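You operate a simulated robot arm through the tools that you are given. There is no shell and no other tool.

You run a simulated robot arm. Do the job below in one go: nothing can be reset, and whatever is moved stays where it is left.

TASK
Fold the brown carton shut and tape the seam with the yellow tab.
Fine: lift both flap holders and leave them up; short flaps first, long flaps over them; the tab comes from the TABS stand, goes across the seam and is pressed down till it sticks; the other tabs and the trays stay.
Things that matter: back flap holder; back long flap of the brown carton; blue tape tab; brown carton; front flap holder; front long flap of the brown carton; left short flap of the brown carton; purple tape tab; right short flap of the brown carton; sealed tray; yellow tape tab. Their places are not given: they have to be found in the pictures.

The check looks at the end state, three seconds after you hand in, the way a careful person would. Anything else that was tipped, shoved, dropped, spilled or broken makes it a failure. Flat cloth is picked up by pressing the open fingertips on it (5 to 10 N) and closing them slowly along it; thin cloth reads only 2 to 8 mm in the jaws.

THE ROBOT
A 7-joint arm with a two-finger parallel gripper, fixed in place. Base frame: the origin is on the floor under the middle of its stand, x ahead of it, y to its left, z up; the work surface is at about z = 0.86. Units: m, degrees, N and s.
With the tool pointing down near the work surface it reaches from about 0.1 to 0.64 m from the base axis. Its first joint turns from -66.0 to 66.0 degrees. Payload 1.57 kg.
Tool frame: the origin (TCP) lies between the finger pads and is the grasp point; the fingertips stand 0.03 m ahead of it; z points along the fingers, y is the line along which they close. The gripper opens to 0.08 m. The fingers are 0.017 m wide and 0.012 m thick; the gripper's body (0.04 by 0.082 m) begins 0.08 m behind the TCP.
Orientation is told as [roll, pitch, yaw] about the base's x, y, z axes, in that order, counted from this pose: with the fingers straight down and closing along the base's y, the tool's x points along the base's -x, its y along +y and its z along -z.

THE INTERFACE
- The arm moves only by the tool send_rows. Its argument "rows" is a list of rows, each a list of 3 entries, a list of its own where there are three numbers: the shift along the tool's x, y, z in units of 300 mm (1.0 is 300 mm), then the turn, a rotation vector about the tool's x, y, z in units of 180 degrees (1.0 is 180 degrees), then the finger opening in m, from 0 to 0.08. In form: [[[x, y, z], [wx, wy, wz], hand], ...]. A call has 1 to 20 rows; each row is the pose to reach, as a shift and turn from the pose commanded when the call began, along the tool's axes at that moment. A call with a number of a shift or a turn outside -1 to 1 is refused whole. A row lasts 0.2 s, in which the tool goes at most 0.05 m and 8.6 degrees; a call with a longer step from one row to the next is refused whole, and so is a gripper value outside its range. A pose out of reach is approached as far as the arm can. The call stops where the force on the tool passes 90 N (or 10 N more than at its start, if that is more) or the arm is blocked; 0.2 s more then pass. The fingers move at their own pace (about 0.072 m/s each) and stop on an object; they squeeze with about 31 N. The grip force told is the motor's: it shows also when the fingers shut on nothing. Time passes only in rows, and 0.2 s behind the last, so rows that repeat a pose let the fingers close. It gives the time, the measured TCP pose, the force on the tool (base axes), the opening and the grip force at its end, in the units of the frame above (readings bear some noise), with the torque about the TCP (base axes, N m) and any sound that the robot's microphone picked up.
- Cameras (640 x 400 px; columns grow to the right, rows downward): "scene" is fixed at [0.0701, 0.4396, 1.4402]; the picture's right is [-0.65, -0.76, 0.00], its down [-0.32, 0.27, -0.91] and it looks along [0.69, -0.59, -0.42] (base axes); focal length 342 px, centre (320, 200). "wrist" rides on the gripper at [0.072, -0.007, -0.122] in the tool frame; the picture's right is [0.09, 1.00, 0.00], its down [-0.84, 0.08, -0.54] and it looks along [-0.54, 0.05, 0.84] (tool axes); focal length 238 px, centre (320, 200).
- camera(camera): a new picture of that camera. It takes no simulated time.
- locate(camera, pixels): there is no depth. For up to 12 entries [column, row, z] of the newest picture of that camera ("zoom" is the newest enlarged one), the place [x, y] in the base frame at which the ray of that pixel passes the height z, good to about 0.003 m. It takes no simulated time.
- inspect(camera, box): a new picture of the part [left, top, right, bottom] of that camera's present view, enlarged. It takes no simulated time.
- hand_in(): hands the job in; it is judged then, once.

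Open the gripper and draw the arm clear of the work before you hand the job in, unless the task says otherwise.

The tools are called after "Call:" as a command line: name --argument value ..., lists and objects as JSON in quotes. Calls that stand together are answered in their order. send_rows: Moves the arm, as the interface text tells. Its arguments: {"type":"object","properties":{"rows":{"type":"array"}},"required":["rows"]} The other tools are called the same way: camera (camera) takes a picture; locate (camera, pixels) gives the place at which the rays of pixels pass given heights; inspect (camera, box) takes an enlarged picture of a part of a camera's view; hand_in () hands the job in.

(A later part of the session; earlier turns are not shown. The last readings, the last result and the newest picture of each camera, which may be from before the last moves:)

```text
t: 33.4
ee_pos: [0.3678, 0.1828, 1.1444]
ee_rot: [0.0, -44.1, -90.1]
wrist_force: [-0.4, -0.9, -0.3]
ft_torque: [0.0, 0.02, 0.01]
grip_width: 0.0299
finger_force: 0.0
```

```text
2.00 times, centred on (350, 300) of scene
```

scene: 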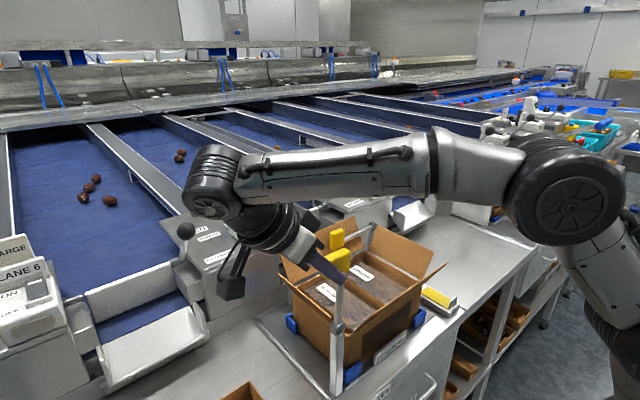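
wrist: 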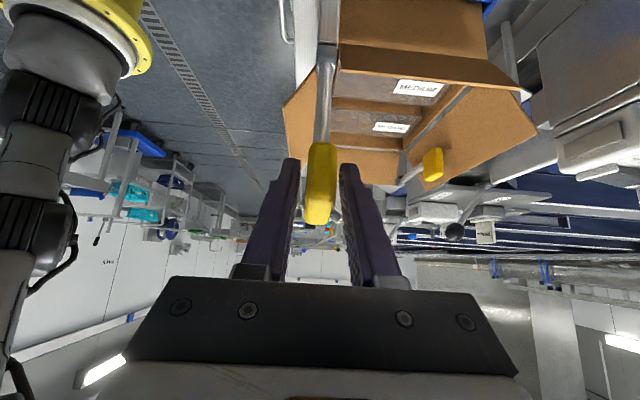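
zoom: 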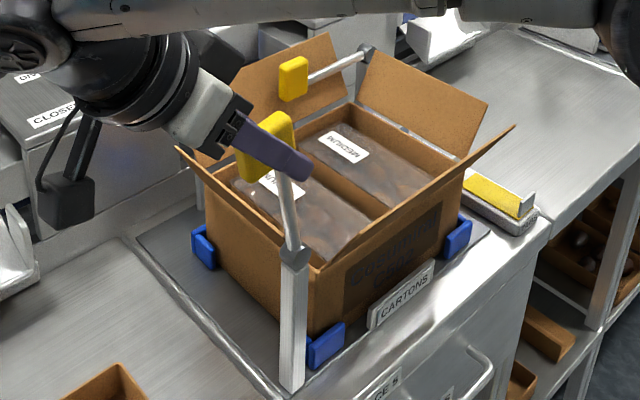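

The front holder rests stably past vertical. I withdraw upward sideways off the paddle, then level the tool.

Call:
send_rows --rows '[[[-0.05, 0, 0], [0, 0, 0], 0.036], [[-0.11, 0, 0], [0, 0, 0], 0.036], [[-0.18, 0, 0], [0, 0, 0], 0.036], [[-0.26, 0, 0], [0, 0, 0], 0.036], [[-0.28, 0, -0.02], [0, 0.0407, 0], 0.036], [[-0.3, 0, -0.04], [0, 0.0814, 0], 0.036], [[-0.32, 0, -0.06], [0, 0.122, 0], 0.036], [[-0.34, 0, -0.08], [0, 0.1627, 0], 0.036], [[-0.36, 0, -0.1], [0, 0.2034, 0], 0.036], [[-0.376, 0, -0.12], [0, 0.244, 0], 0.036]]'

Call:
camera --camera "scene"

Call:
camera --camera "wrist"

```text
t: 35.6
ee_pos: [0.3685, 0.1271, 1.2494]
ee_rot: [0.1, -0.1, -90.0]
wrist_force: [-0.4, -0.6, 0.1]
ft_torque: [0.0, -0.01, 0.0]
grip_width: 0.0361
finger_force: 0.0
```

```text
taken
```

scene: 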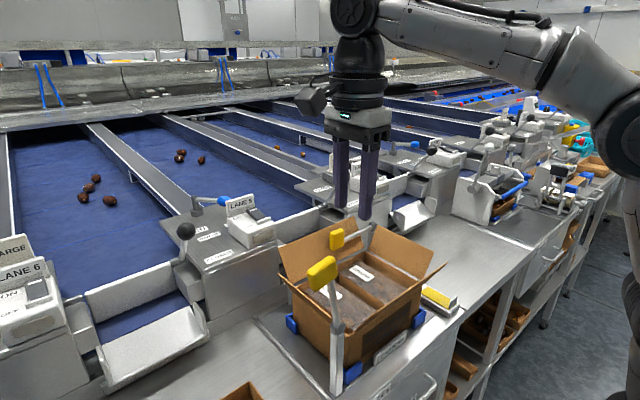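

```text
taken
```

wrist: 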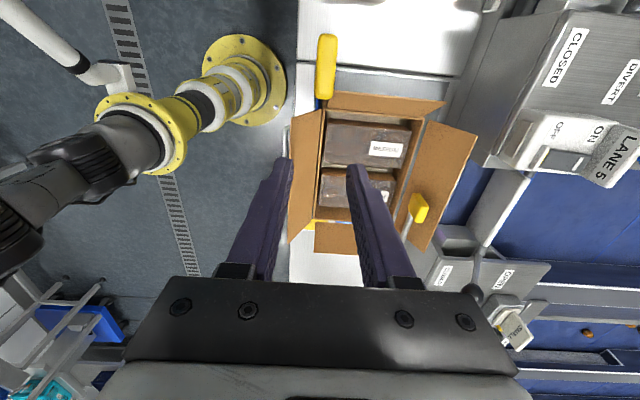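

Front holder is up and stays (paddle at scene (322,273)). Now I move over toward the back holder, turning the gripper back toward yaw +90 so the camera is on top for that lift.

Call:
send_rows --rows '[[[-0.03, 0.055, 0], [0, 0, -0.046], 0.03], [[-0.06, 0.11, 0], [0, 0, -0.092], 0.03], [[-0.09, 0.165, 0], [0, 0, -0.138], 0.03], [[-0.12, 0.22, 0], [0, 0, -0.184], 0.03], [[-0.15, 0.275, 0], [0, 0, -0.23], 0.03], [[-0.18, 0.33, 0], [0, 0, -0.276], 0.03], [[-0.21, 0.385, 0], [0, 0, -0.322], 0.03], [[-0.24, 0.44, 0], [0, 0, -0.368], 0.03], [[-0.27, 0.495, 0], [0, 0, -0.414], 0.03], [[-0.3, 0.55, 0], [0, 0, -0.46], 0.03], [[-0.333, 0.61, 0], [0, 0, -0.5], 0.03]]'

Call:
send_rows --rows '[[[0, 0, 0], [0, 0, -0.046], 0.03], [[0, 0, 0], [0, 0, -0.092], 0.03], [[0, 0, 0], [0, 0, -0.138], 0.03], [[0, 0, 0], [0, 0, -0.184], 0.03], [[0, 0, 0], [0, 0, -0.23], 0.03], [[0, 0, 0], [0, 0, -0.276], 0.03], [[0, 0, 0], [0, 0, -0.322], 0.03], [[0, 0, 0], [0, 0, -0.368], 0.03], [[0, 0, 0], [0, 0, -0.414], 0.03], [[0, 0, 0], [0, 0, -0.46], 0.03], [[0, 0, 0], [0, 0, -0.5], 0.03]]'

Call:
camera --camera "wrist"

Call:
camera --camera "scene"

```text
t: 38.0
ee_pos: [0.4967, 0.0225, 1.1948]
ee_rot: [-0.1, 0.1, -0.1]
wrist_force: [0.8, 0.4, -1.3]
ft_torque: [0.02, 0.05, 0.01]
grip_width: 0.03
finger_force: 0.1
out of reach, approached as far as the arm can: row 7, 8, 9, 10, 11
```

```text
t: 40.4
ee_pos: [0.4955, 0.0235, 1.1969]
ee_rot: [0.0, 0.1, 90.1]
wrist_force: [1.5, 0.3, 0.3]
ft_torque: [-0.01, 0.01, 0.0]
grip_width: 0.0298
finger_force: 0.0
```

```text
taken
```

wrist: 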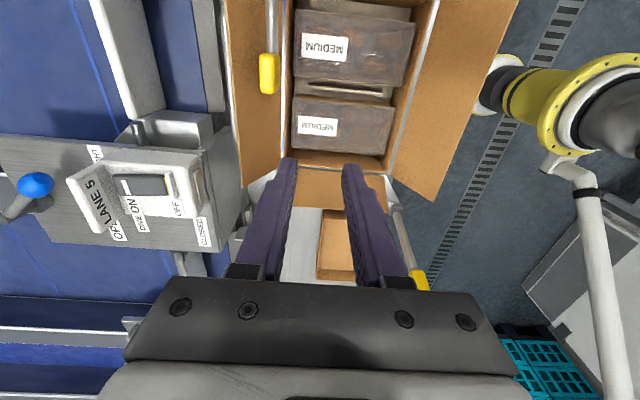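

```text
taken
```

scene: 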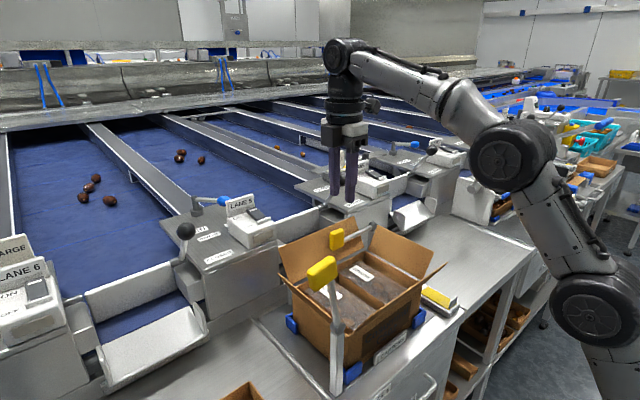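

Tool-down reach at this height ends near x≈0.5, so I will lift the back bar from beneath instead, with the tool pitched outward (+x). I check the back bar's position in the current wrist view: paddle near (268,75), bar up to hub.

Call:
inspect --camera "wrist" --box '[200, 0, 360, 100]'

Call:
locate --camera "wrist" --pixels '[[268, 75, 1.03], [268, 75, 1.04], [271, 25, 1.027], [271, 5, 1.027]]'

Call:
locate --camera "scene" --pixels '[[337, 239, 1.03], [337, 239, 1.04], [360, 232, 1.027], [322, 273, 1.14], [322, 273, 1.15], [322, 273, 1.16]]'

```text
4.00 times, centred on (280, 50) of wrist
```

zoom: 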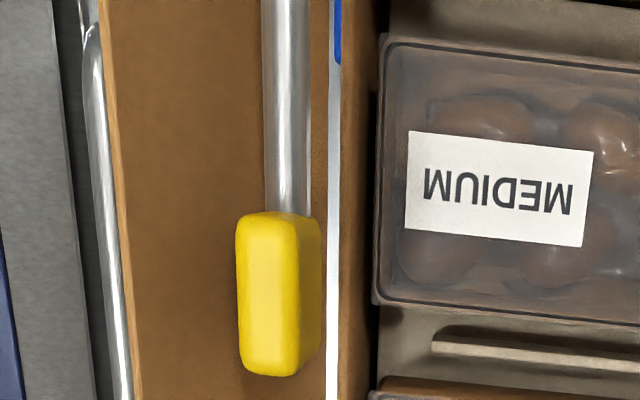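

```text
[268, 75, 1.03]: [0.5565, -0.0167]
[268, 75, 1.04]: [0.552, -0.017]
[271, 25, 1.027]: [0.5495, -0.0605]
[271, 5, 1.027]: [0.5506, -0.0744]
```

```text
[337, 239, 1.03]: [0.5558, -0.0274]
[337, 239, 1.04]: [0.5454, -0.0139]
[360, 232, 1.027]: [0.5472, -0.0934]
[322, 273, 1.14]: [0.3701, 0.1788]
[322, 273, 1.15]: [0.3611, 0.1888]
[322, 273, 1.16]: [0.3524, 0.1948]
```

Bar is at x≈0.550, z≈1.027, paddle at y≈−0.018. I close the fingers, pitch the tool 50° to point +x, and move to a hover inside the box line below/in front of the bar at y≈−0.0675.

Call:
send_rows --rows '[[[0.038, 0.0138, 0.0515], [0.0347, 0, 0], 0.01], [[0.076, 0.0275, 0.103], [0.0694, 0, 0], 0.0], [[0.114, 0.0413, 0.154], [0.1042, 0, 0], 0.0], [[0.152, 0.055, 0.206], [0.1389, 0, 0], 0.0], [[0.19, 0.0688, 0.257], [0.1736, 0, 0], 0.0], [[0.228, 0.0825, 0.309], [0.2083, 0, 0], 0.0], [[0.266, 0.0963, 0.36], [0.2431, 0, 0], 0.0], [[0.3033, 0.11, 0.4117], [0.2778, 0, 0], 0.0], [[0.3033, 0.11, 0.4117], [0.2778, 0, 0], 0.0]]'

Call:
camera --camera "scene"

Call:
camera --camera "wrist"

```text
t: 42.4
ee_pos: [0.4622, -0.0684, 1.0739]
ee_rot: [-50.1, 0.2, 89.9]
wrist_force: [-1.0, 0.5, 0.4]
ft_torque: [-0.03, 0.01, 0.0]
grip_width: 0.0003
finger_force: 21.2
```

```text
taken
```

scene: 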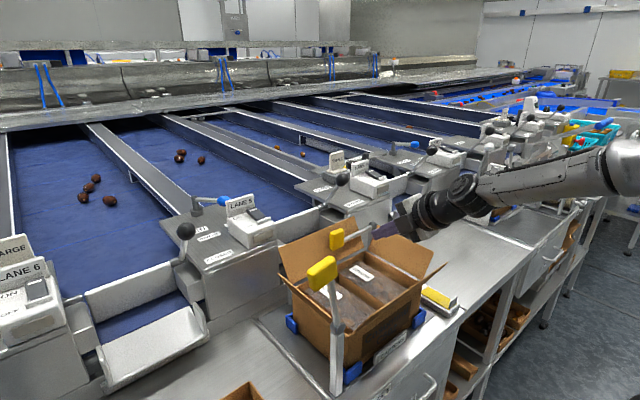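

```text
taken
```

wrist: 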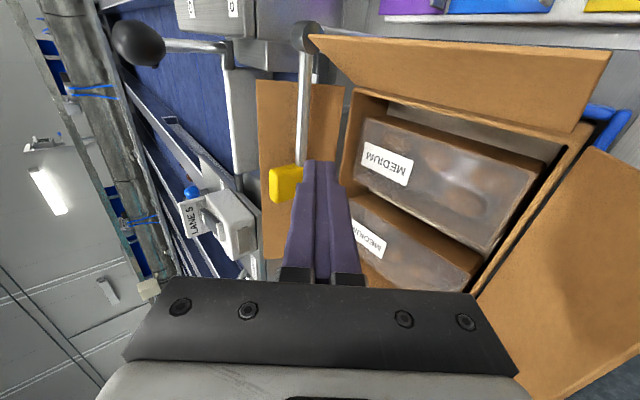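

Hover reached. I zoom on the scene to verify the fingertip relative to the bar.

Call:
inspect --camera "scene" --box '[310, 200, 450, 290]'

Call:
inspect --camera "wrist" --box '[240, 20, 400, 200]'

```text
4.44 times, centred on (380, 245) of scene
```

zoom: 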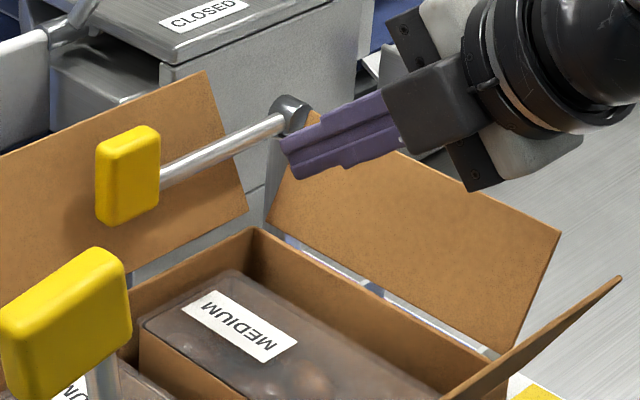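

```text
2.22 times, centred on (320, 110) of wrist
```

zoom: 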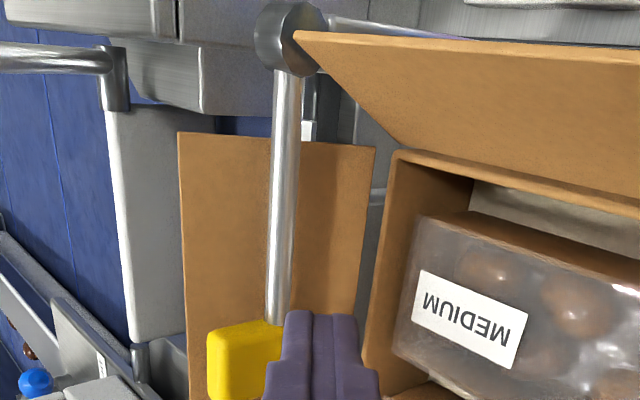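

Clear path along the finger axis beneath the bar. I advance 8 cm along the tool axis.

Call:
send_rows --rows '[[[0, 0, 0.06], [0, 0, 0], 0.0], [[0, 0, 0.12], [0, 0, 0], 0.0], [[0, 0, 0.18], [0, 0, 0], 0.0], [[0, 0, 0.23], [0, 0, 0], 0.0], [[0, 0, 0.267], [0, 0, 0], 0.0]]'

Call:
inspect --camera "scene" --box '[310, 200, 450, 290]'

Call:
camera --camera "wrist"

```text
t: 43.6
ee_pos: [0.5235, -0.068, 1.0211]
ee_rot: [-50.1, 0.1, 90.0]
wrist_force: [-0.2, 0.0, -0.2]
ft_torque: [0.02, 0.03, -0.02]
grip_width: 0.0002
finger_force: 21.1
```

```text
4.44 times, centred on (380, 245) of scene
```

zoom: 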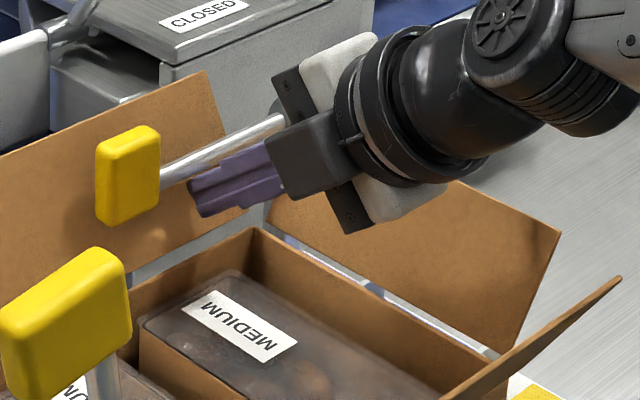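

```text
taken
```

wrist: 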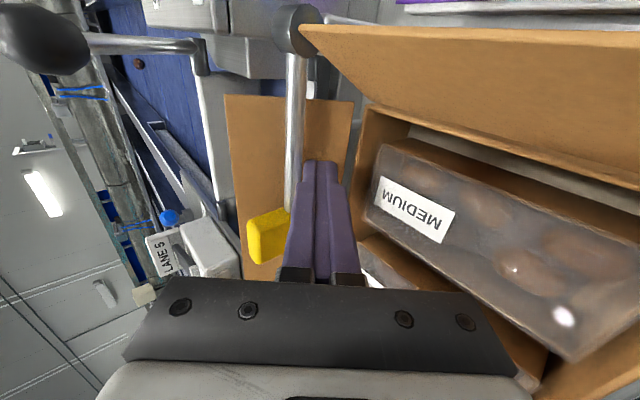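

The fingertips are just under the bar with no contact force. I raise along the arc to about 40° first.

Call:
send_rows --rows '[[[-0.003, -0.022, -0.0115], [0, 0, 0], 0.0], [[-0.006, -0.0437, -0.023], [0, 0, 0], 0.0], [[-0.005, -0.0657, -0.0345], [0, 0, 0], 0.0], [[-0.0037, -0.0877, -0.046], [0, 0, 0], 0.0], [[0.0018, -0.109, -0.057], [0, 0, 0], 0.0], [[0.0073, -0.13, -0.0683], [0, 0, 0], 0.0], [[0.017, -0.1505, -0.0787], [0, 0, 0], 0.0], [[0.0267, -0.171, -0.089], [0, 0, 0], 0.0]]'

Call:
inspect --camera "scene" --box '[310, 200, 450, 290]'

Call:
camera --camera "wrist"

```text
t: 45.4
ee_pos: [0.536, -0.0759, 1.0794]
ee_rot: [-50.1, 0.2, 90.1]
wrist_force: [-1.7, -0.1, 0.4]
ft_torque: [0.01, -0.01, 0.0]
grip_width: 0.0001
finger_force: 21.0
```

```text
4.44 times, centred on (380, 245) of scene
```

zoom: 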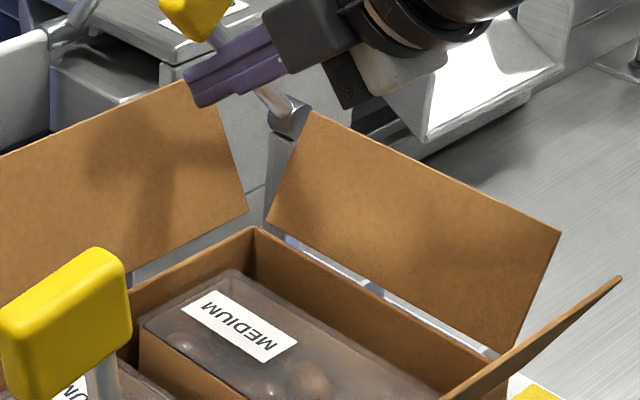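

```text
taken
```

wrist: 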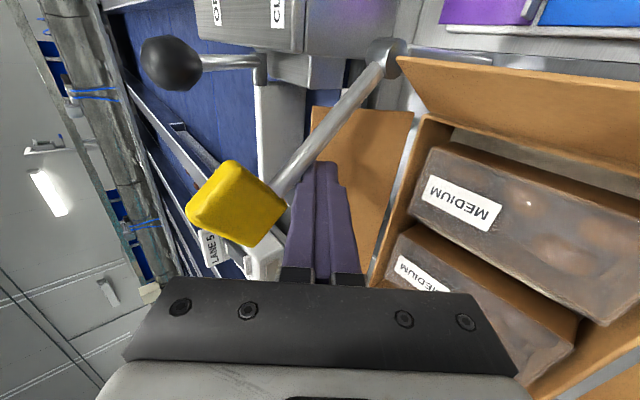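

The bar rides up on the fingers nicely. I continue to around 90–96°, slower near the top.

Call:
send_rows --rows '[[[0.013, -0.019, -0.009], [0, 0, 0], 0.0], [[0.027, -0.0377, -0.018], [0, 0, 0], 0.0], [[0.044, -0.055, -0.0255], [0, 0, 0], 0.0], [[0.061, -0.0717, -0.0327], [0, 0, 0], 0.0], [[0.08, -0.083, -0.042], [0, 0, 0], 0.0], [[0.1003, -0.0933, -0.051], [0, 0, 0], 0.0], [[0.121, -0.102, -0.058], [0, 0, 0], 0.0], [[0.1436, -0.1093, -0.0643], [0, 0, 0], 0.0], [[0.166, -0.115, -0.0687], [0, 0, 0], 0.0], [[0.19, -0.119, -0.0727], [0, 0, 0], 0.0]]'

Call:
camera --camera "scene"

Call:
camera --camera "wrist"

```text
t: 47.6
ee_pos: [0.5414, -0.1325, 1.1168]
ee_rot: [-49.7, 0.0, 90.1]
wrist_force: [-18.3, 2.4, -11.4]
ft_torque: [0.43, -0.1, 0.0]
grip_width: 0.0003
finger_force: 21.7
```

```text
taken
```

scene: 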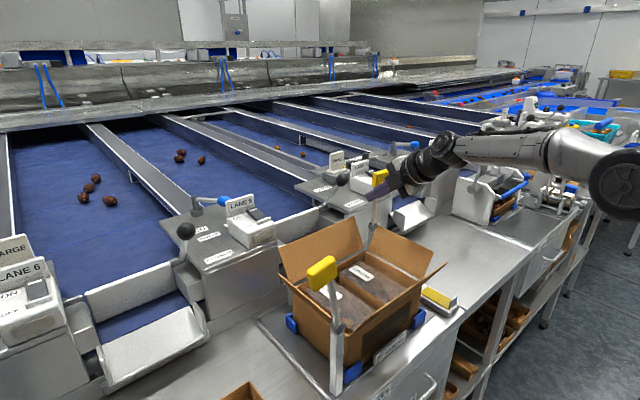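

```text
taken
```

wrist: 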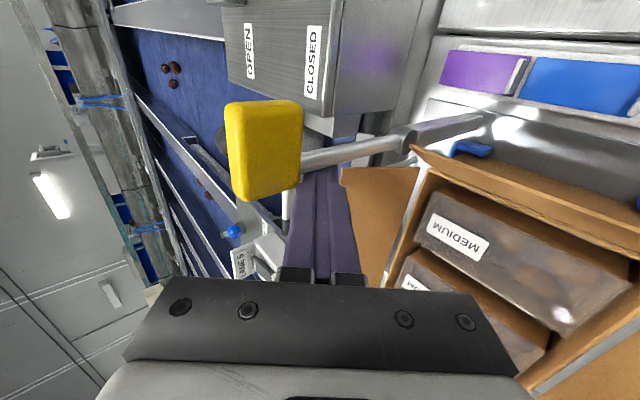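

The bar looks almost vertical, but the contact force is on the finger's upper face (pushing −x), so the finger sits on the −x side of the bar. I check the paddle position.

Call:
locate --camera "scene" --pixels '[[379, 178, 1.12], [379, 178, 1.14], [379, 178, 1.16]]'

Call:
inspect --camera "scene" --box '[330, 150, 470, 250]'

Call:
inspect --camera "wrist" --box '[200, 80, 440, 300]'

```text
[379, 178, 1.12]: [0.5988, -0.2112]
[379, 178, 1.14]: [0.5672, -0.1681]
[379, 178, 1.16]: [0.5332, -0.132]
```

```text
4.00 times, centred on (400, 200) of scene
```

zoom: 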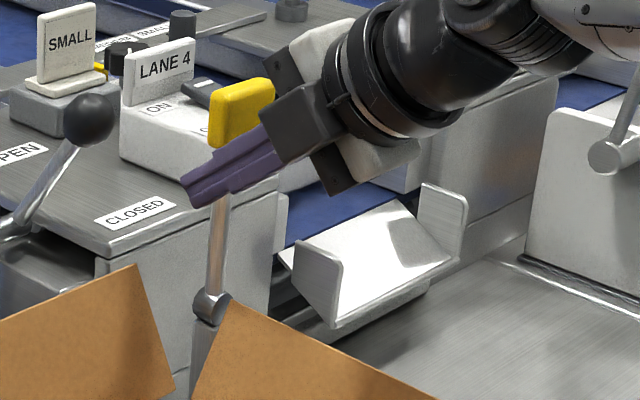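

```text
1.82 times, centred on (320, 190) of wrist
```

zoom: 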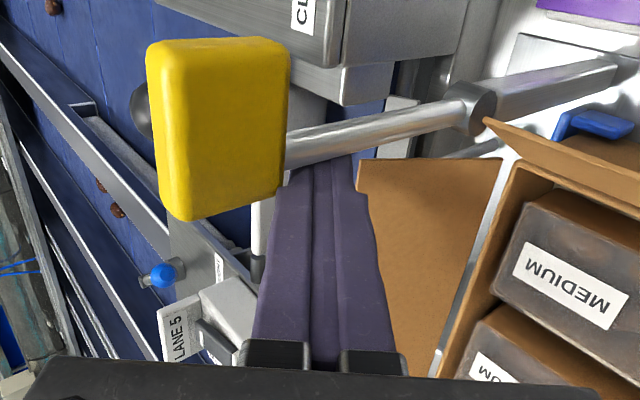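

The bar is practically vertical; the finger is pressing radially on the paddle's lower edge. I drop 1 cm and push toward −y to carry it over centre.

Call:
send_rows --rows '[[[0, 0.0128, 0.0107], [0, 0, 0], 0.0], [[0, 0.0255, 0.0214], [0, 0, 0], 0.0], [[0.02, 0.0255, 0.0214], [0, 0, 0], 0.0], [[0.04, 0.0255, 0.0214], [0, 0, 0], 0.0], [[0.06, 0.0255, 0.0214], [0, 0, 0], 0.0]]'

Call:
camera --camera "wrist"

Call:
inspect --camera "scene" --box '[330, 150, 470, 250]'

```text
t: 48.8
ee_pos: [0.5406, -0.1445, 1.1159]
ee_rot: [-50.5, 0.1, 90.6]
wrist_force: [-31.5, 35.8, 24.6]
ft_torque: [0.57, -1.01, 0.09]
grip_width: 0.0001
finger_force: 21.5
```

```text
taken
```

wrist: 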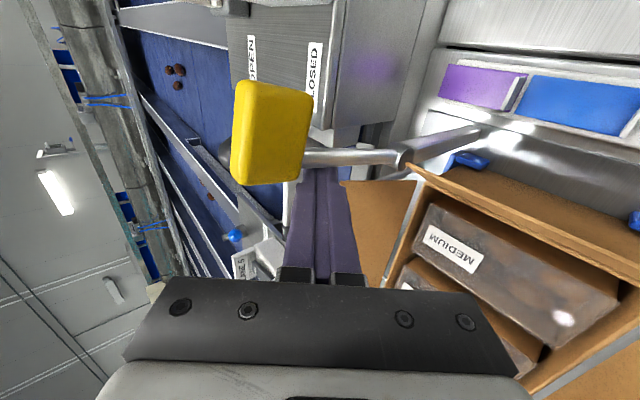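

```text
4.00 times, centred on (400, 200) of scene
```

zoom: 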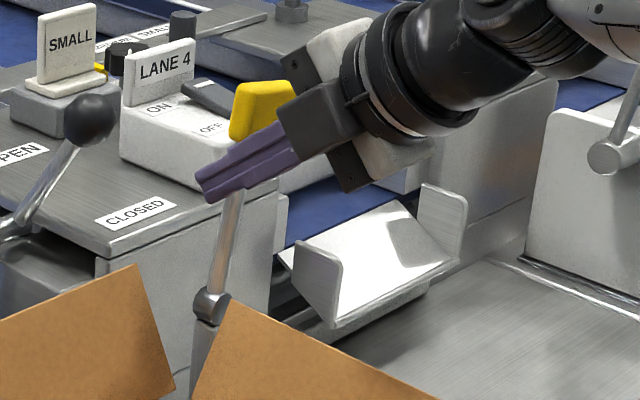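

Resistance of 36 N in y with the bar leaning ~104° shows the back holder has reached its stop. I back the finger off toward +y, then withdraw along the tool axis.

Call:
send_rows --rows '[[[-0.03, 0, 0], [0, 0, 0], 0.0], [[-0.06, 0, 0], [0, 0, 0], 0.0], [[-0.1, 0, 0], [0, 0, 0], 0.0], [[-0.12, 0, 0], [0, 0, 0], 0.0], [[-0.12, 0, -0.08], [0, 0, 0], 0.0], [[-0.12, 0, -0.16], [0, 0, 0], 0.0], [[-0.12, 0, -0.24], [0, 0, 0], 0.0], [[-0.12, 0, -0.32], [0, 0, 0], 0.0]]'

Call:
camera --camera "scene"

Call:
camera --camera "wrist"

```text
t: 50.6
ee_pos: [0.4675, -0.1151, 1.1716]
ee_rot: [-50.1, 0.0, 89.9]
wrist_force: [0.2, 0.2, 0.2]
ft_torque: [0.0, 0.0, 0.0]
grip_width: 0.0001
finger_force: 21.2
```

```text
taken
```

scene: 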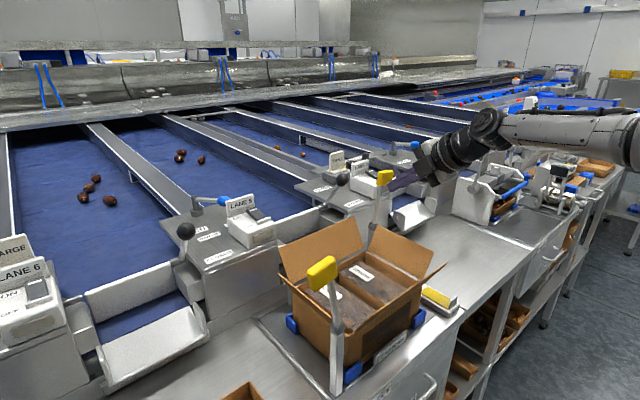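

```text
taken
```

wrist: 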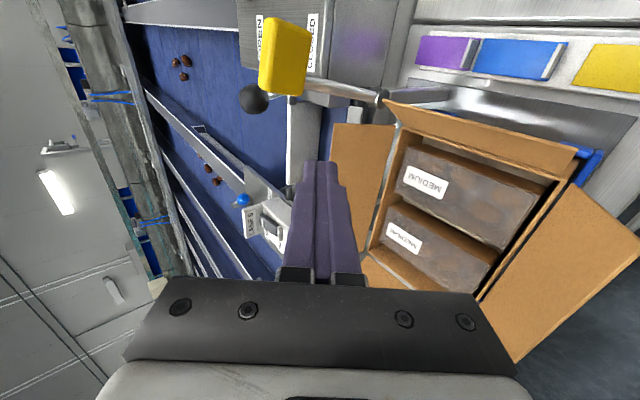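

Both holders are up and stay (paddles at scene (322,273) and (385,178)). Next the right short flap: I level the tool and move outside it at y≈−0.19, fingers 50 mm apart along x.

Call:
send_rows --rows '[[[0.031, 0.018, 0.011], [-0.0347, 0, 0], 0.0], [[0.0625, 0.036, 0.022], [-0.0694, 0, 0], 0.0], [[0.0938, 0.054, 0.033], [-0.1042, 0, 0], 0.0], [[0.125, 0.072, 0.044], [-0.1389, 0, 0], 0.02], [[0.1563, 0.09, 0.055], [-0.1736, 0, 0], 0.03], [[0.1875, 0.108, 0.066], [-0.2083, 0, 0], 0.04], [[0.2188, 0.126, 0.077], [-0.2431, 0, 0], 0.05], [[0.25, 0.1437, 0.088], [-0.2778, 0, 0], 0.05], [[0.25, 0.1437, 0.088], [-0.2778, 0, 0], 0.05]]'

Call:
camera --camera "scene"

Call:
camera --camera "wrist"

```text
t: 52.6
ee_pos: [0.4598, -0.1896, 1.1216]
ee_rot: [0.1, 0.1, 90.0]
wrist_force: [0.2, -0.5, -1.0]
ft_torque: [0.0, -0.01, 0.0]
grip_width: 0.0501
finger_force: 0.1
```

```text
taken
```

scene: 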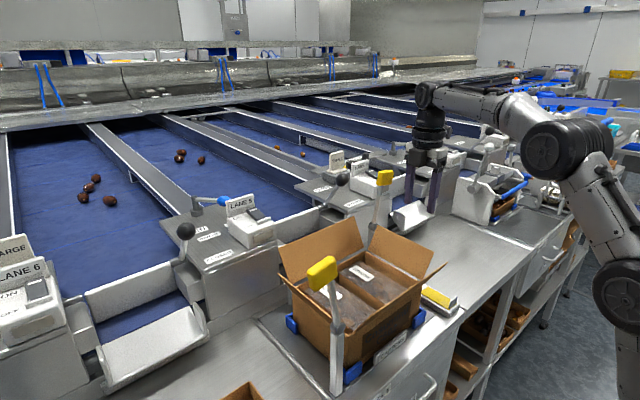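

```text
taken
```

wrist: 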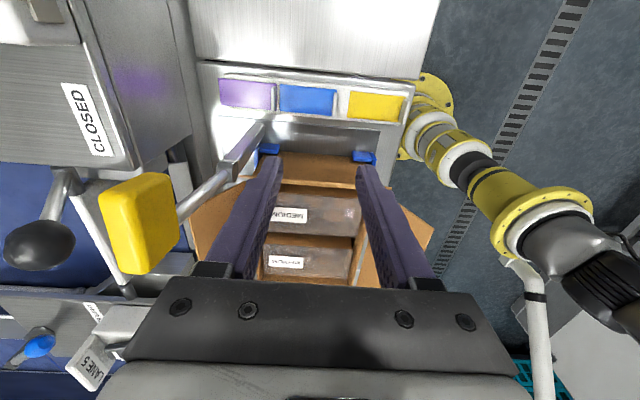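

Fingers are outside the right flap; its top edge shows near wrist (320,155). I check flap edge position before pushing.

Call:
locate --camera "wrist" --pixels '[[320, 155, 1.04], [320, 155, 1.03], [320, 155, 1.05], [376, 104, 0.88], [376, 104, 0.9], [308, 100, 0.88], [248, 94, 0.88]]'

Call:
inspect --camera "wrist" --box '[200, 60, 440, 220]'

```text
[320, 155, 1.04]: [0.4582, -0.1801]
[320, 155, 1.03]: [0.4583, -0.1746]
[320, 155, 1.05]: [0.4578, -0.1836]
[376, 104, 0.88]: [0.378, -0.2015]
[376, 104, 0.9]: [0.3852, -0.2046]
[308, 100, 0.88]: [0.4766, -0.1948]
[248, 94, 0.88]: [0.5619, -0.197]
```

```text
2.50 times, centred on (320, 140) of wrist
```

zoom: 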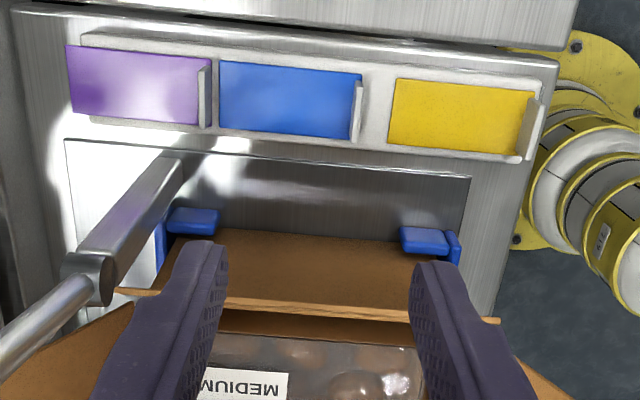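

Right flap's tip is at y≈−0.152. I lower the fingertips to z≈1.008 outside the flap and push it inward past vertical.

Call:
send_rows --rows '[[[0, 0, 0.1], [0, 0, 0], 0.05], [[0, 0, 0.2], [0, 0, 0], 0.05], [[0, 0, 0.2783], [0, 0, 0], 0.05], [[-0.05, 0, 0.2783], [0, 0, 0], 0.05], [[-0.1, 0, 0.2783], [0, 0, 0], 0.05], [[-0.15, 0, 0.2783], [0, 0, 0], 0.05], [[-0.2, 0, 0.2783], [0, 0, 0], 0.05], [[-0.24, 0, 0.2783], [0, 0, 0], 0.05], [[-0.2717, 0, 0.2783], [0, 0, 0], 0.05], [[-0.2887, 0, 0.2777], [0, 0, 0], 0.05], [[-0.3133, 0, 0.2893], [0, 0, 0], 0.05], [[-0.3357, 0, 0.305], [0, 0, 0], 0.05]]'

Call:
camera --camera "scene"

Call:
camera --camera "wrist"

```text
t: 55.2
ee_pos: [0.4611, -0.0895, 1.0301]
ee_rot: [-0.1, 0.0, 90.0]
wrist_force: [-0.8, 0.1, 0.2]
ft_torque: [0.01, -0.02, -0.01]
grip_width: 0.0501
finger_force: 0.0
```

```text
taken
```

scene: 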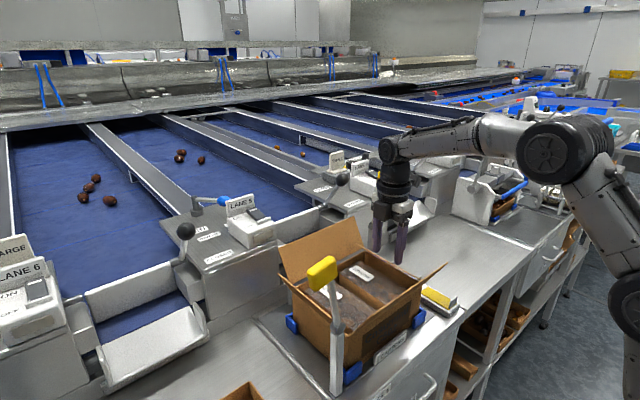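

```text
taken
```

wrist: 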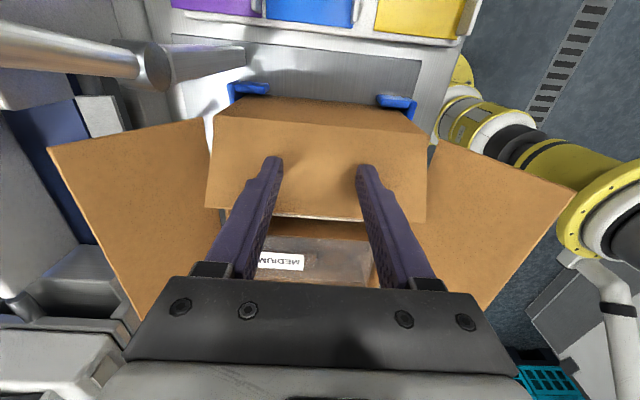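

The flap is folding inward (wrist view shows it leaning under the fingers). I follow its arc down to near horizontal.

Call:
send_rows --rows '[[[-0.01, 0, 0.01], [0, 0, 0], 0.05], [[-0.0193, 0, 0.0193], [0, 0, 0], 0.05], [[-0.0275, 0, 0.03], [0, 0, 0], 0.05], [[-0.035, 0, 0.0417], [0, 0, 0], 0.05], [[-0.0466, 0, 0.0663], [0, 0, 0], 0.05], [[-0.0536, 0, 0.0927], [0, 0, 0], 0.05], [[-0.0553, 0, 0.1063], [0, 0, 0], 0.05]]'

Call:
camera --camera "scene"

Call:
camera --camera "wrist"

```text
t: 56.8
ee_pos: [0.4622, -0.0743, 1.0025]
ee_rot: [-0.6, 0.3, 90.0]
wrist_force: [-4.0, -2.8, 27.7]
ft_torque: [-0.18, 0.99, 0.03]
grip_width: 0.0535
finger_force: 2.3
```

```text
taken
```

scene: 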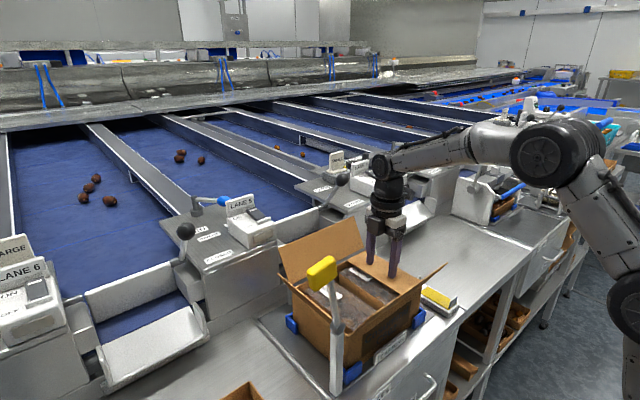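

```text
taken
```

wrist: 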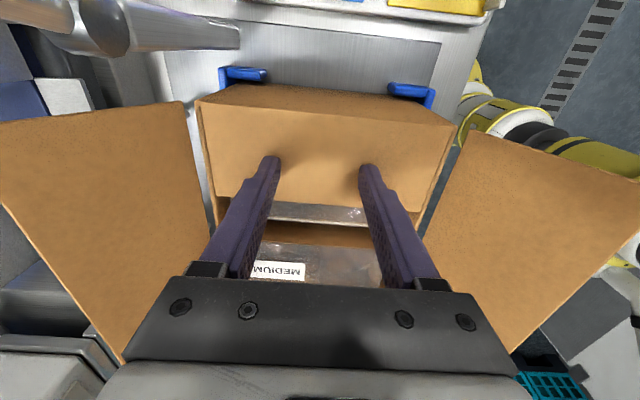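

Upward force 28 N at tip z≈0.9725: the flap is down flat. I lift 3 cm to see if it stays.

Call:
send_rows --rows '[[[0, 0, -0.03], [0, 0, 0], 0.05], [[0, 0, -0.1], [0, 0, 0], 0.05], [[0, 0, -0.2], [0, 0, 0], 0.05], [[0, 0, -0.33], [0, 0, 0], 0.05], [[0, 0, -0.33], [0, 0, 0], 0.05]]'

Call:
camera --camera "wrist"

Call:
inspect --camera "scene" --box '[250, 200, 480, 400]'

```text
t: 58.0
ee_pos: [0.4615, -0.0736, 1.0965]
ee_rot: [0.0, 0.1, 90.0]
wrist_force: [-0.1, 0.1, -0.5]
ft_torque: [0.0, 0.01, -0.03]
grip_width: 0.05
finger_force: 0.0
```

```text
taken
```

wrist: 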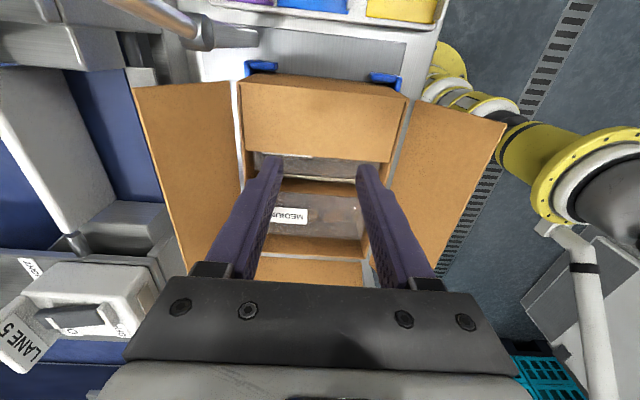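

```text
2.00 times, centred on (365, 300) of scene
```

zoom: 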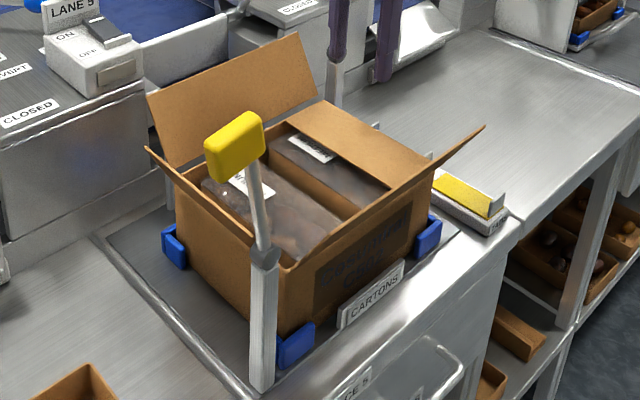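

The right flap stays folded. Now I go over to the outside of the left flap at y≈+0.19, keeping x=0.46 clear of the raised front bar.

Call:
send_rows --rows '[[[0, 0, -0.1], [0, 0, 0], 0.05], [[-0.1, 0, -0.167], [0, 0, 0], 0.05], [[-0.24, 0, -0.167], [0, 0, 0], 0.05], [[-0.38, 0, -0.167], [0, 0, 0], 0.05], [[-0.52, 0, -0.167], [0, 0, 0], 0.05], [[-0.66, 0, -0.167], [0, 0, 0], 0.05], [[-0.8, 0, -0.167], [0, 0, 0], 0.05], [[-0.8787, 0, -0.167], [0, 0, 0], 0.05], [[-0.8787, 0, -0.167], [0, 0, 0], 0.05]]'

Call:
camera --camera "scene"

Call:
camera --camera "wrist"

```text
t: 60.0
ee_pos: [0.4626, 0.1914, 1.1472]
ee_rot: [0.0, 0.1, 90.0]
wrist_force: [-0.2, -0.4, -0.2]
ft_torque: [0.02, -0.02, -0.04]
grip_width: 0.05
finger_force: 0.1
```

```text
taken
```

scene: 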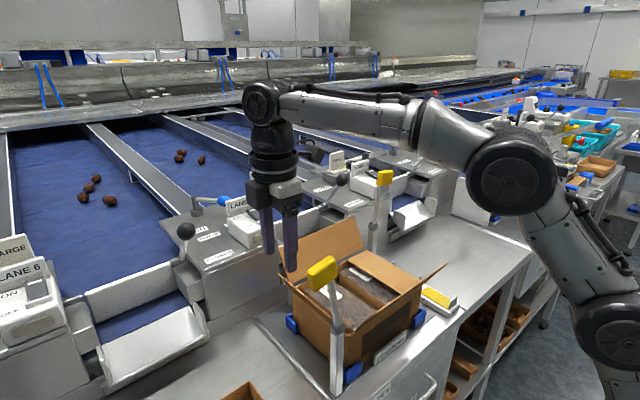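

```text
taken
```

wrist: 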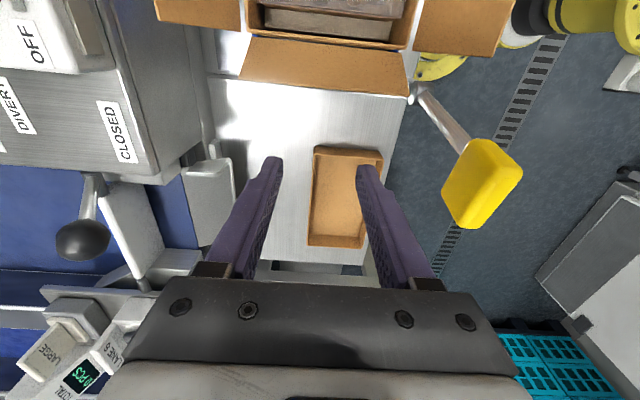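

Positioned outside the left flap with the raised front bar well clear (wrist (480,185)). I push the left flap in and follow it down with the mirrored path.

Call:
send_rows --rows '[[[0, 0, 0.12], [0, 0, 0], 0.05], [[0, 0, 0.24], [0, 0, 0], 0.05], [[0, 0, 0.3633], [0, 0, 0], 0.05], [[0.05, 0, 0.3633], [0, 0, 0], 0.05], [[0.1, 0, 0.3633], [0, 0, 0], 0.05], [[0.15, 0, 0.3633], [0, 0, 0], 0.05], [[0.2, 0, 0.3633], [0, 0, 0], 0.05], [[0.24, 0, 0.3633], [0, 0, 0], 0.05], [[0.275, 0, 0.3633], [0, 0, 0], 0.05], [[0.292, 0, 0.3627], [0, 0, 0], 0.05], [[0.3167, 0, 0.3743], [0, 0, 0], 0.05], [[0.339, 0, 0.39], [0, 0, 0], 0.05], [[0.3583, 0, 0.4093], [0, 0, 0], 0.05], [[0.374, 0, 0.4317], [0, 0, 0], 0.05], [[0.3857, 0, 0.4563], [0, 0, 0], 0.05], [[0.391, 0, 0.47], [0, 0, 0], 0.05], [[0.3927, 0, 0.4783], [0, 0, 0], 0.05]]'

Call:
camera --camera "scene"

Call:
camera --camera "wrist"

```text
t: 63.6
ee_pos: [0.461, 0.0722, 1.0024]
ee_rot: [0.0, 0.1, 90.0]
wrist_force: [-0.6, -0.1, -0.3]
ft_torque: [0.01, 0.04, 0.02]
grip_width: 0.0498
finger_force: 0.1
```

```text
taken
```

scene: 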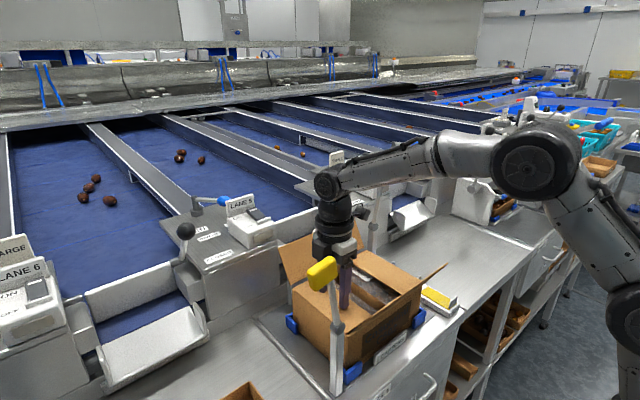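

```text
taken
```

wrist: 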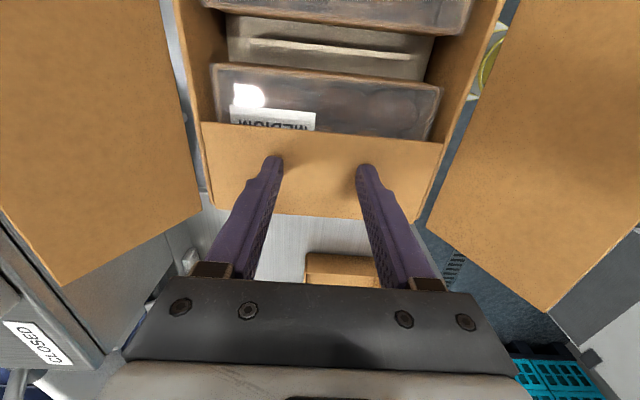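

The left flap lies folded under the fingers. I lift away and inspect both short flaps.

Call:
send_rows --rows '[[[0, 0, -0.06], [0, 0, 0], 0.05], [[0.05, 0, -0.15], [0, 0, 0], 0.05], [[0.15, 0, -0.28], [0, 0, 0], 0.05], [[0.24, 0, -0.4], [0, 0, 0], 0.05], [[0.24, 0, -0.5], [0, 0, 0], 0.05], [[0.24, 0, -0.55], [0, 0, 0], 0.05]]'

Call:
camera --camera "wrist"

Call:
inspect --camera "scene" --box '[250, 200, 480, 400]'

```text
t: 65.0
ee_pos: [0.4607, 0.0022, 1.1689]
ee_rot: [0.0, 0.1, 90.0]
wrist_force: [-0.1, -1.2, -0.4]
ft_torque: [-0.03, -0.01, -0.02]
grip_width: 0.0499
finger_force: 0.0
```

```text
taken
```

wrist: 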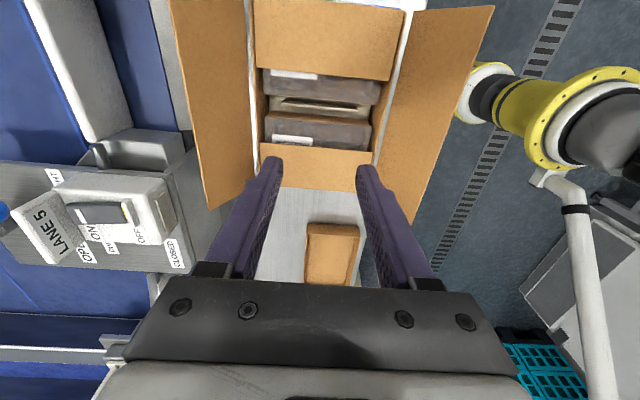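

```text
2.00 times, centred on (365, 300) of scene
```

zoom: 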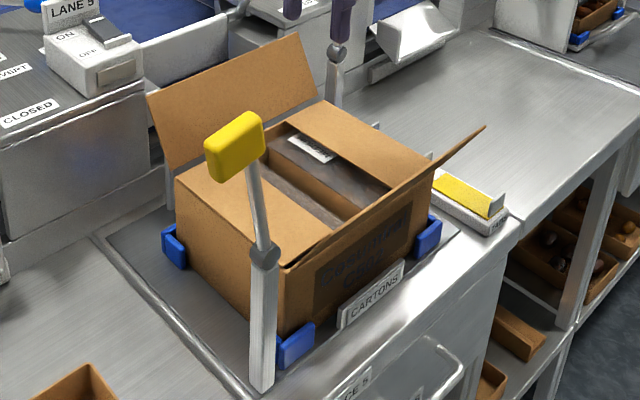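

Both short flaps lie flat. Now I turn the gripper to yaw 0 and move in front of the front long flap (x≈0.29).

Call:
send_rows --rows '[[[0, 0.052, 0.0], [0, 0, 0.046], 0.05], [[0, 0.104, 0.0], [0, 0, 0.092], 0.05], [[0, 0.156, 0.0], [0, 0, 0.138], 0.05], [[0, 0.208, 0.0], [0, 0, 0.184], 0.05], [[0, 0.26, 0.0], [0, 0, 0.23], 0.05], [[0, 0.312, 0.0], [0, 0, 0.276], 0.05], [[0, 0.364, 0.0], [0, 0, 0.322], 0.05], [[0, 0.416, 0.0], [0, 0, 0.368], 0.05], [[0, 0.468, 0.0], [0, 0, 0.414], 0.05], [[0, 0.52, 0.0], [0, 0, 0.46], 0.05], [[0, 0.567, 0.0], [0, 0, 0.5], 0.05]]'

Call:
camera --camera "scene"

Call:
camera --camera "wrist"

```text
t: 67.4
ee_pos: [0.2898, 0.0018, 1.1677]
ee_rot: [-0.1, 0.1, -0.1]
wrist_force: [0.6, -0.1, -0.1]
ft_torque: [0.04, -0.01, 0.01]
grip_width: 0.0499
finger_force: 0.0
```

```text
taken
```

scene: 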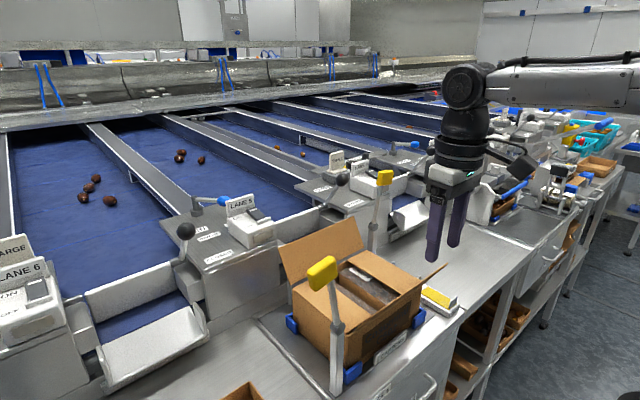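

```text
taken
```

wrist: 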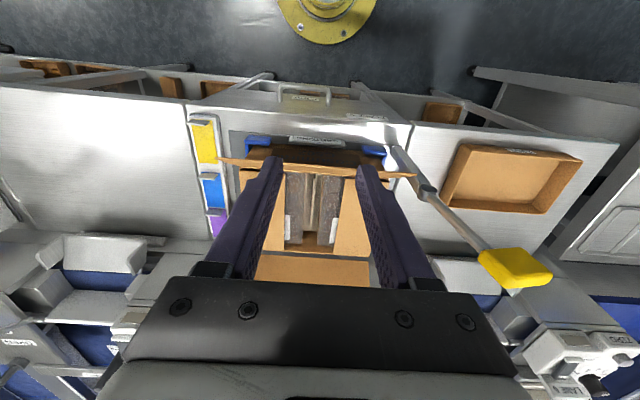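

Fingers are in front of the front flap (its edge at wrist row ~165). I lower and push it in and down over the short flaps.

Call:
send_rows --rows '[[[0, 0, 0.12], [0, 0, 0], 0.05], [[0, 0, 0.24], [0, 0, 0], 0.05], [[0, 0, 0.36], [0, 0, 0], 0.05], [[0, 0, 0.4323], [0, 0, 0], 0.05], [[-0.05, 0, 0.4323], [0, 0, 0], 0.05], [[-0.1, 0, 0.4323], [0, 0, 0], 0.05], [[-0.15, 0, 0.4323], [0, 0, 0], 0.05], [[-0.2, 0, 0.4323], [0, 0, 0], 0.05], [[-0.25, 0, 0.4323], [0, 0, 0], 0.05], [[-0.2917, 0, 0.4323], [0, 0, 0], 0.05], [[-0.3087, 0, 0.4317], [0, 0, 0], 0.05], [[-0.3333, 0, 0.4433], [0, 0, 0], 0.05], [[-0.3557, 0, 0.459], [0, 0, 0], 0.05], [[-0.375, 0, 0.4783], [0, 0, 0], 0.05], [[-0.3907, 0, 0.5007], [0, 0, 0], 0.05], [[-0.4023, 0, 0.5253], [0, 0, 0], 0.05], [[-0.4093, 0, 0.544], [0, 0, 0], 0.05]]'

Call:
camera --camera "scene"

Call:
camera --camera "wrist"

```text
t: 71.0
ee_pos: [0.4131, 0.0014, 1.0071]
ee_rot: [0.0, -0.1, 0.0]
wrist_force: [-6.3, -0.2, 12.7]
ft_torque: [0.2, 0.31, 0.16]
grip_width: 0.0499
finger_force: 0.0
```

```text
taken
```

scene: 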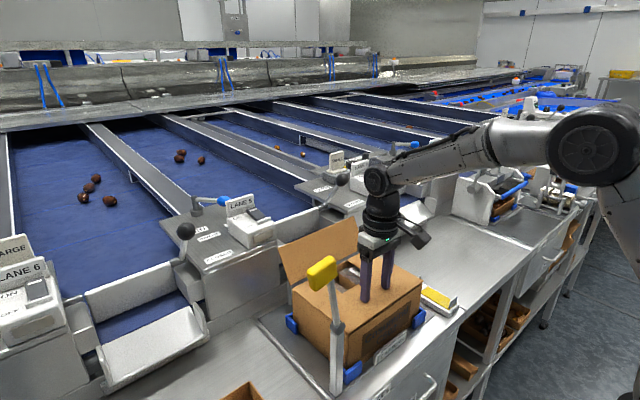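

```text
taken
```

wrist: 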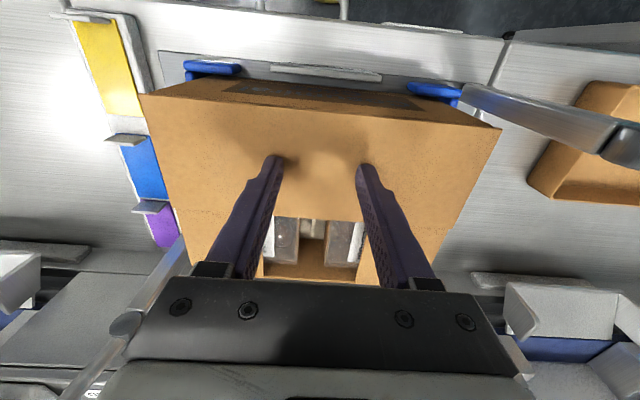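

Front flap is down (13 N). I lift off and look at the space behind the back flap.

Call:
send_rows --rows '[[[0, 0, -0.06], [0, 0, 0], 0.05], [[0, 0, -0.18], [0, 0, 0], 0.05], [[0, 0, -0.32], [0, 0, 0], 0.05], [[0, 0, -0.46], [0, 0, 0], 0.04], [[0, 0, -0.58], [0, 0, 0], 0.02], [[0, 0, -0.6], [0, 0, 0], 0.0]]'

Call:
camera --camera "wrist"

Call:
inspect --camera "scene" --box '[250, 180, 430, 340]'

```text
t: 72.4
ee_pos: [0.4132, 0.0022, 1.1858]
ee_rot: [0.0, 0.0, 0.0]
wrist_force: [1.3, 0.1, 0.3]
ft_torque: [-0.03, 0.01, 0.0]
grip_width: 0.0001
finger_force: 20.6
```

```text
taken
```

wrist: 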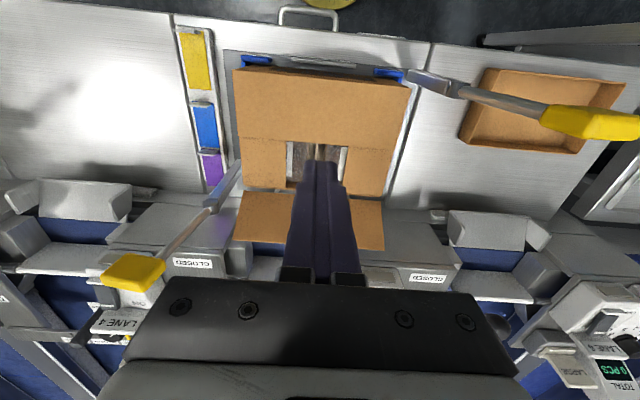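

```text
2.50 times, centred on (340, 260) of scene
```

zoom: 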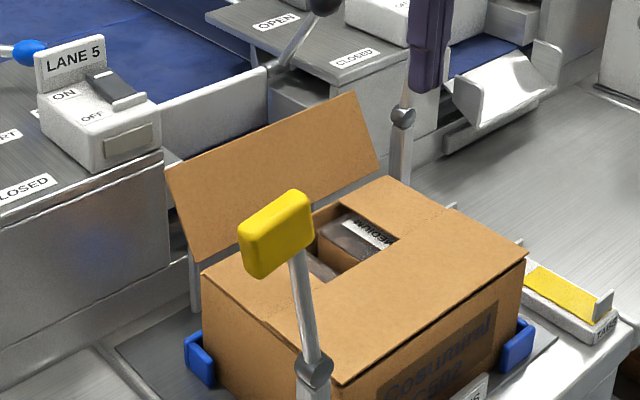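

I check the lane chutes behind the flap (same hardware visible at lane 6 and lane 4) to know clearance heights.

Call:
inspect --camera "scene" --box '[60, 230, 260, 400]'

Call:
inspect --camera "wrist" --box '[400, 180, 600, 300]'

Call:
inspect --camera "wrist" --box '[200, 160, 440, 290]'

```text
2.35 times, centred on (160, 315) of scene
```

zoom: 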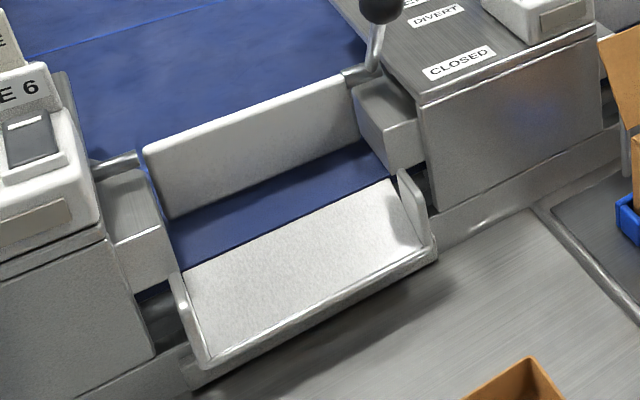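

```text
3.20 times, centred on (500, 240) of wrist
```

zoom: 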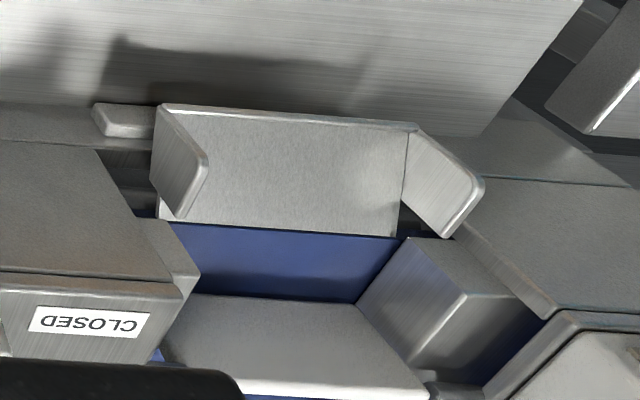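

```text
2.67 times, centred on (320, 225) of wrist
```

zoom: 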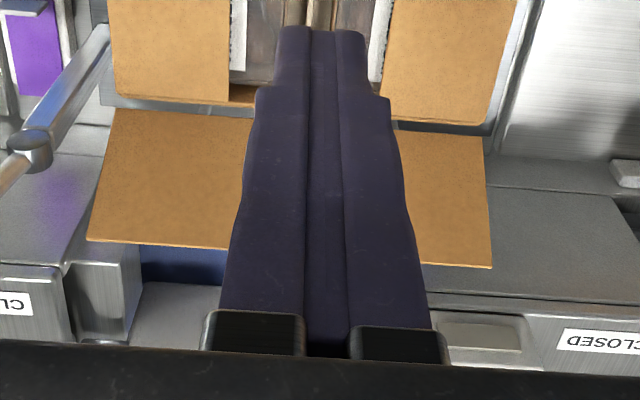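

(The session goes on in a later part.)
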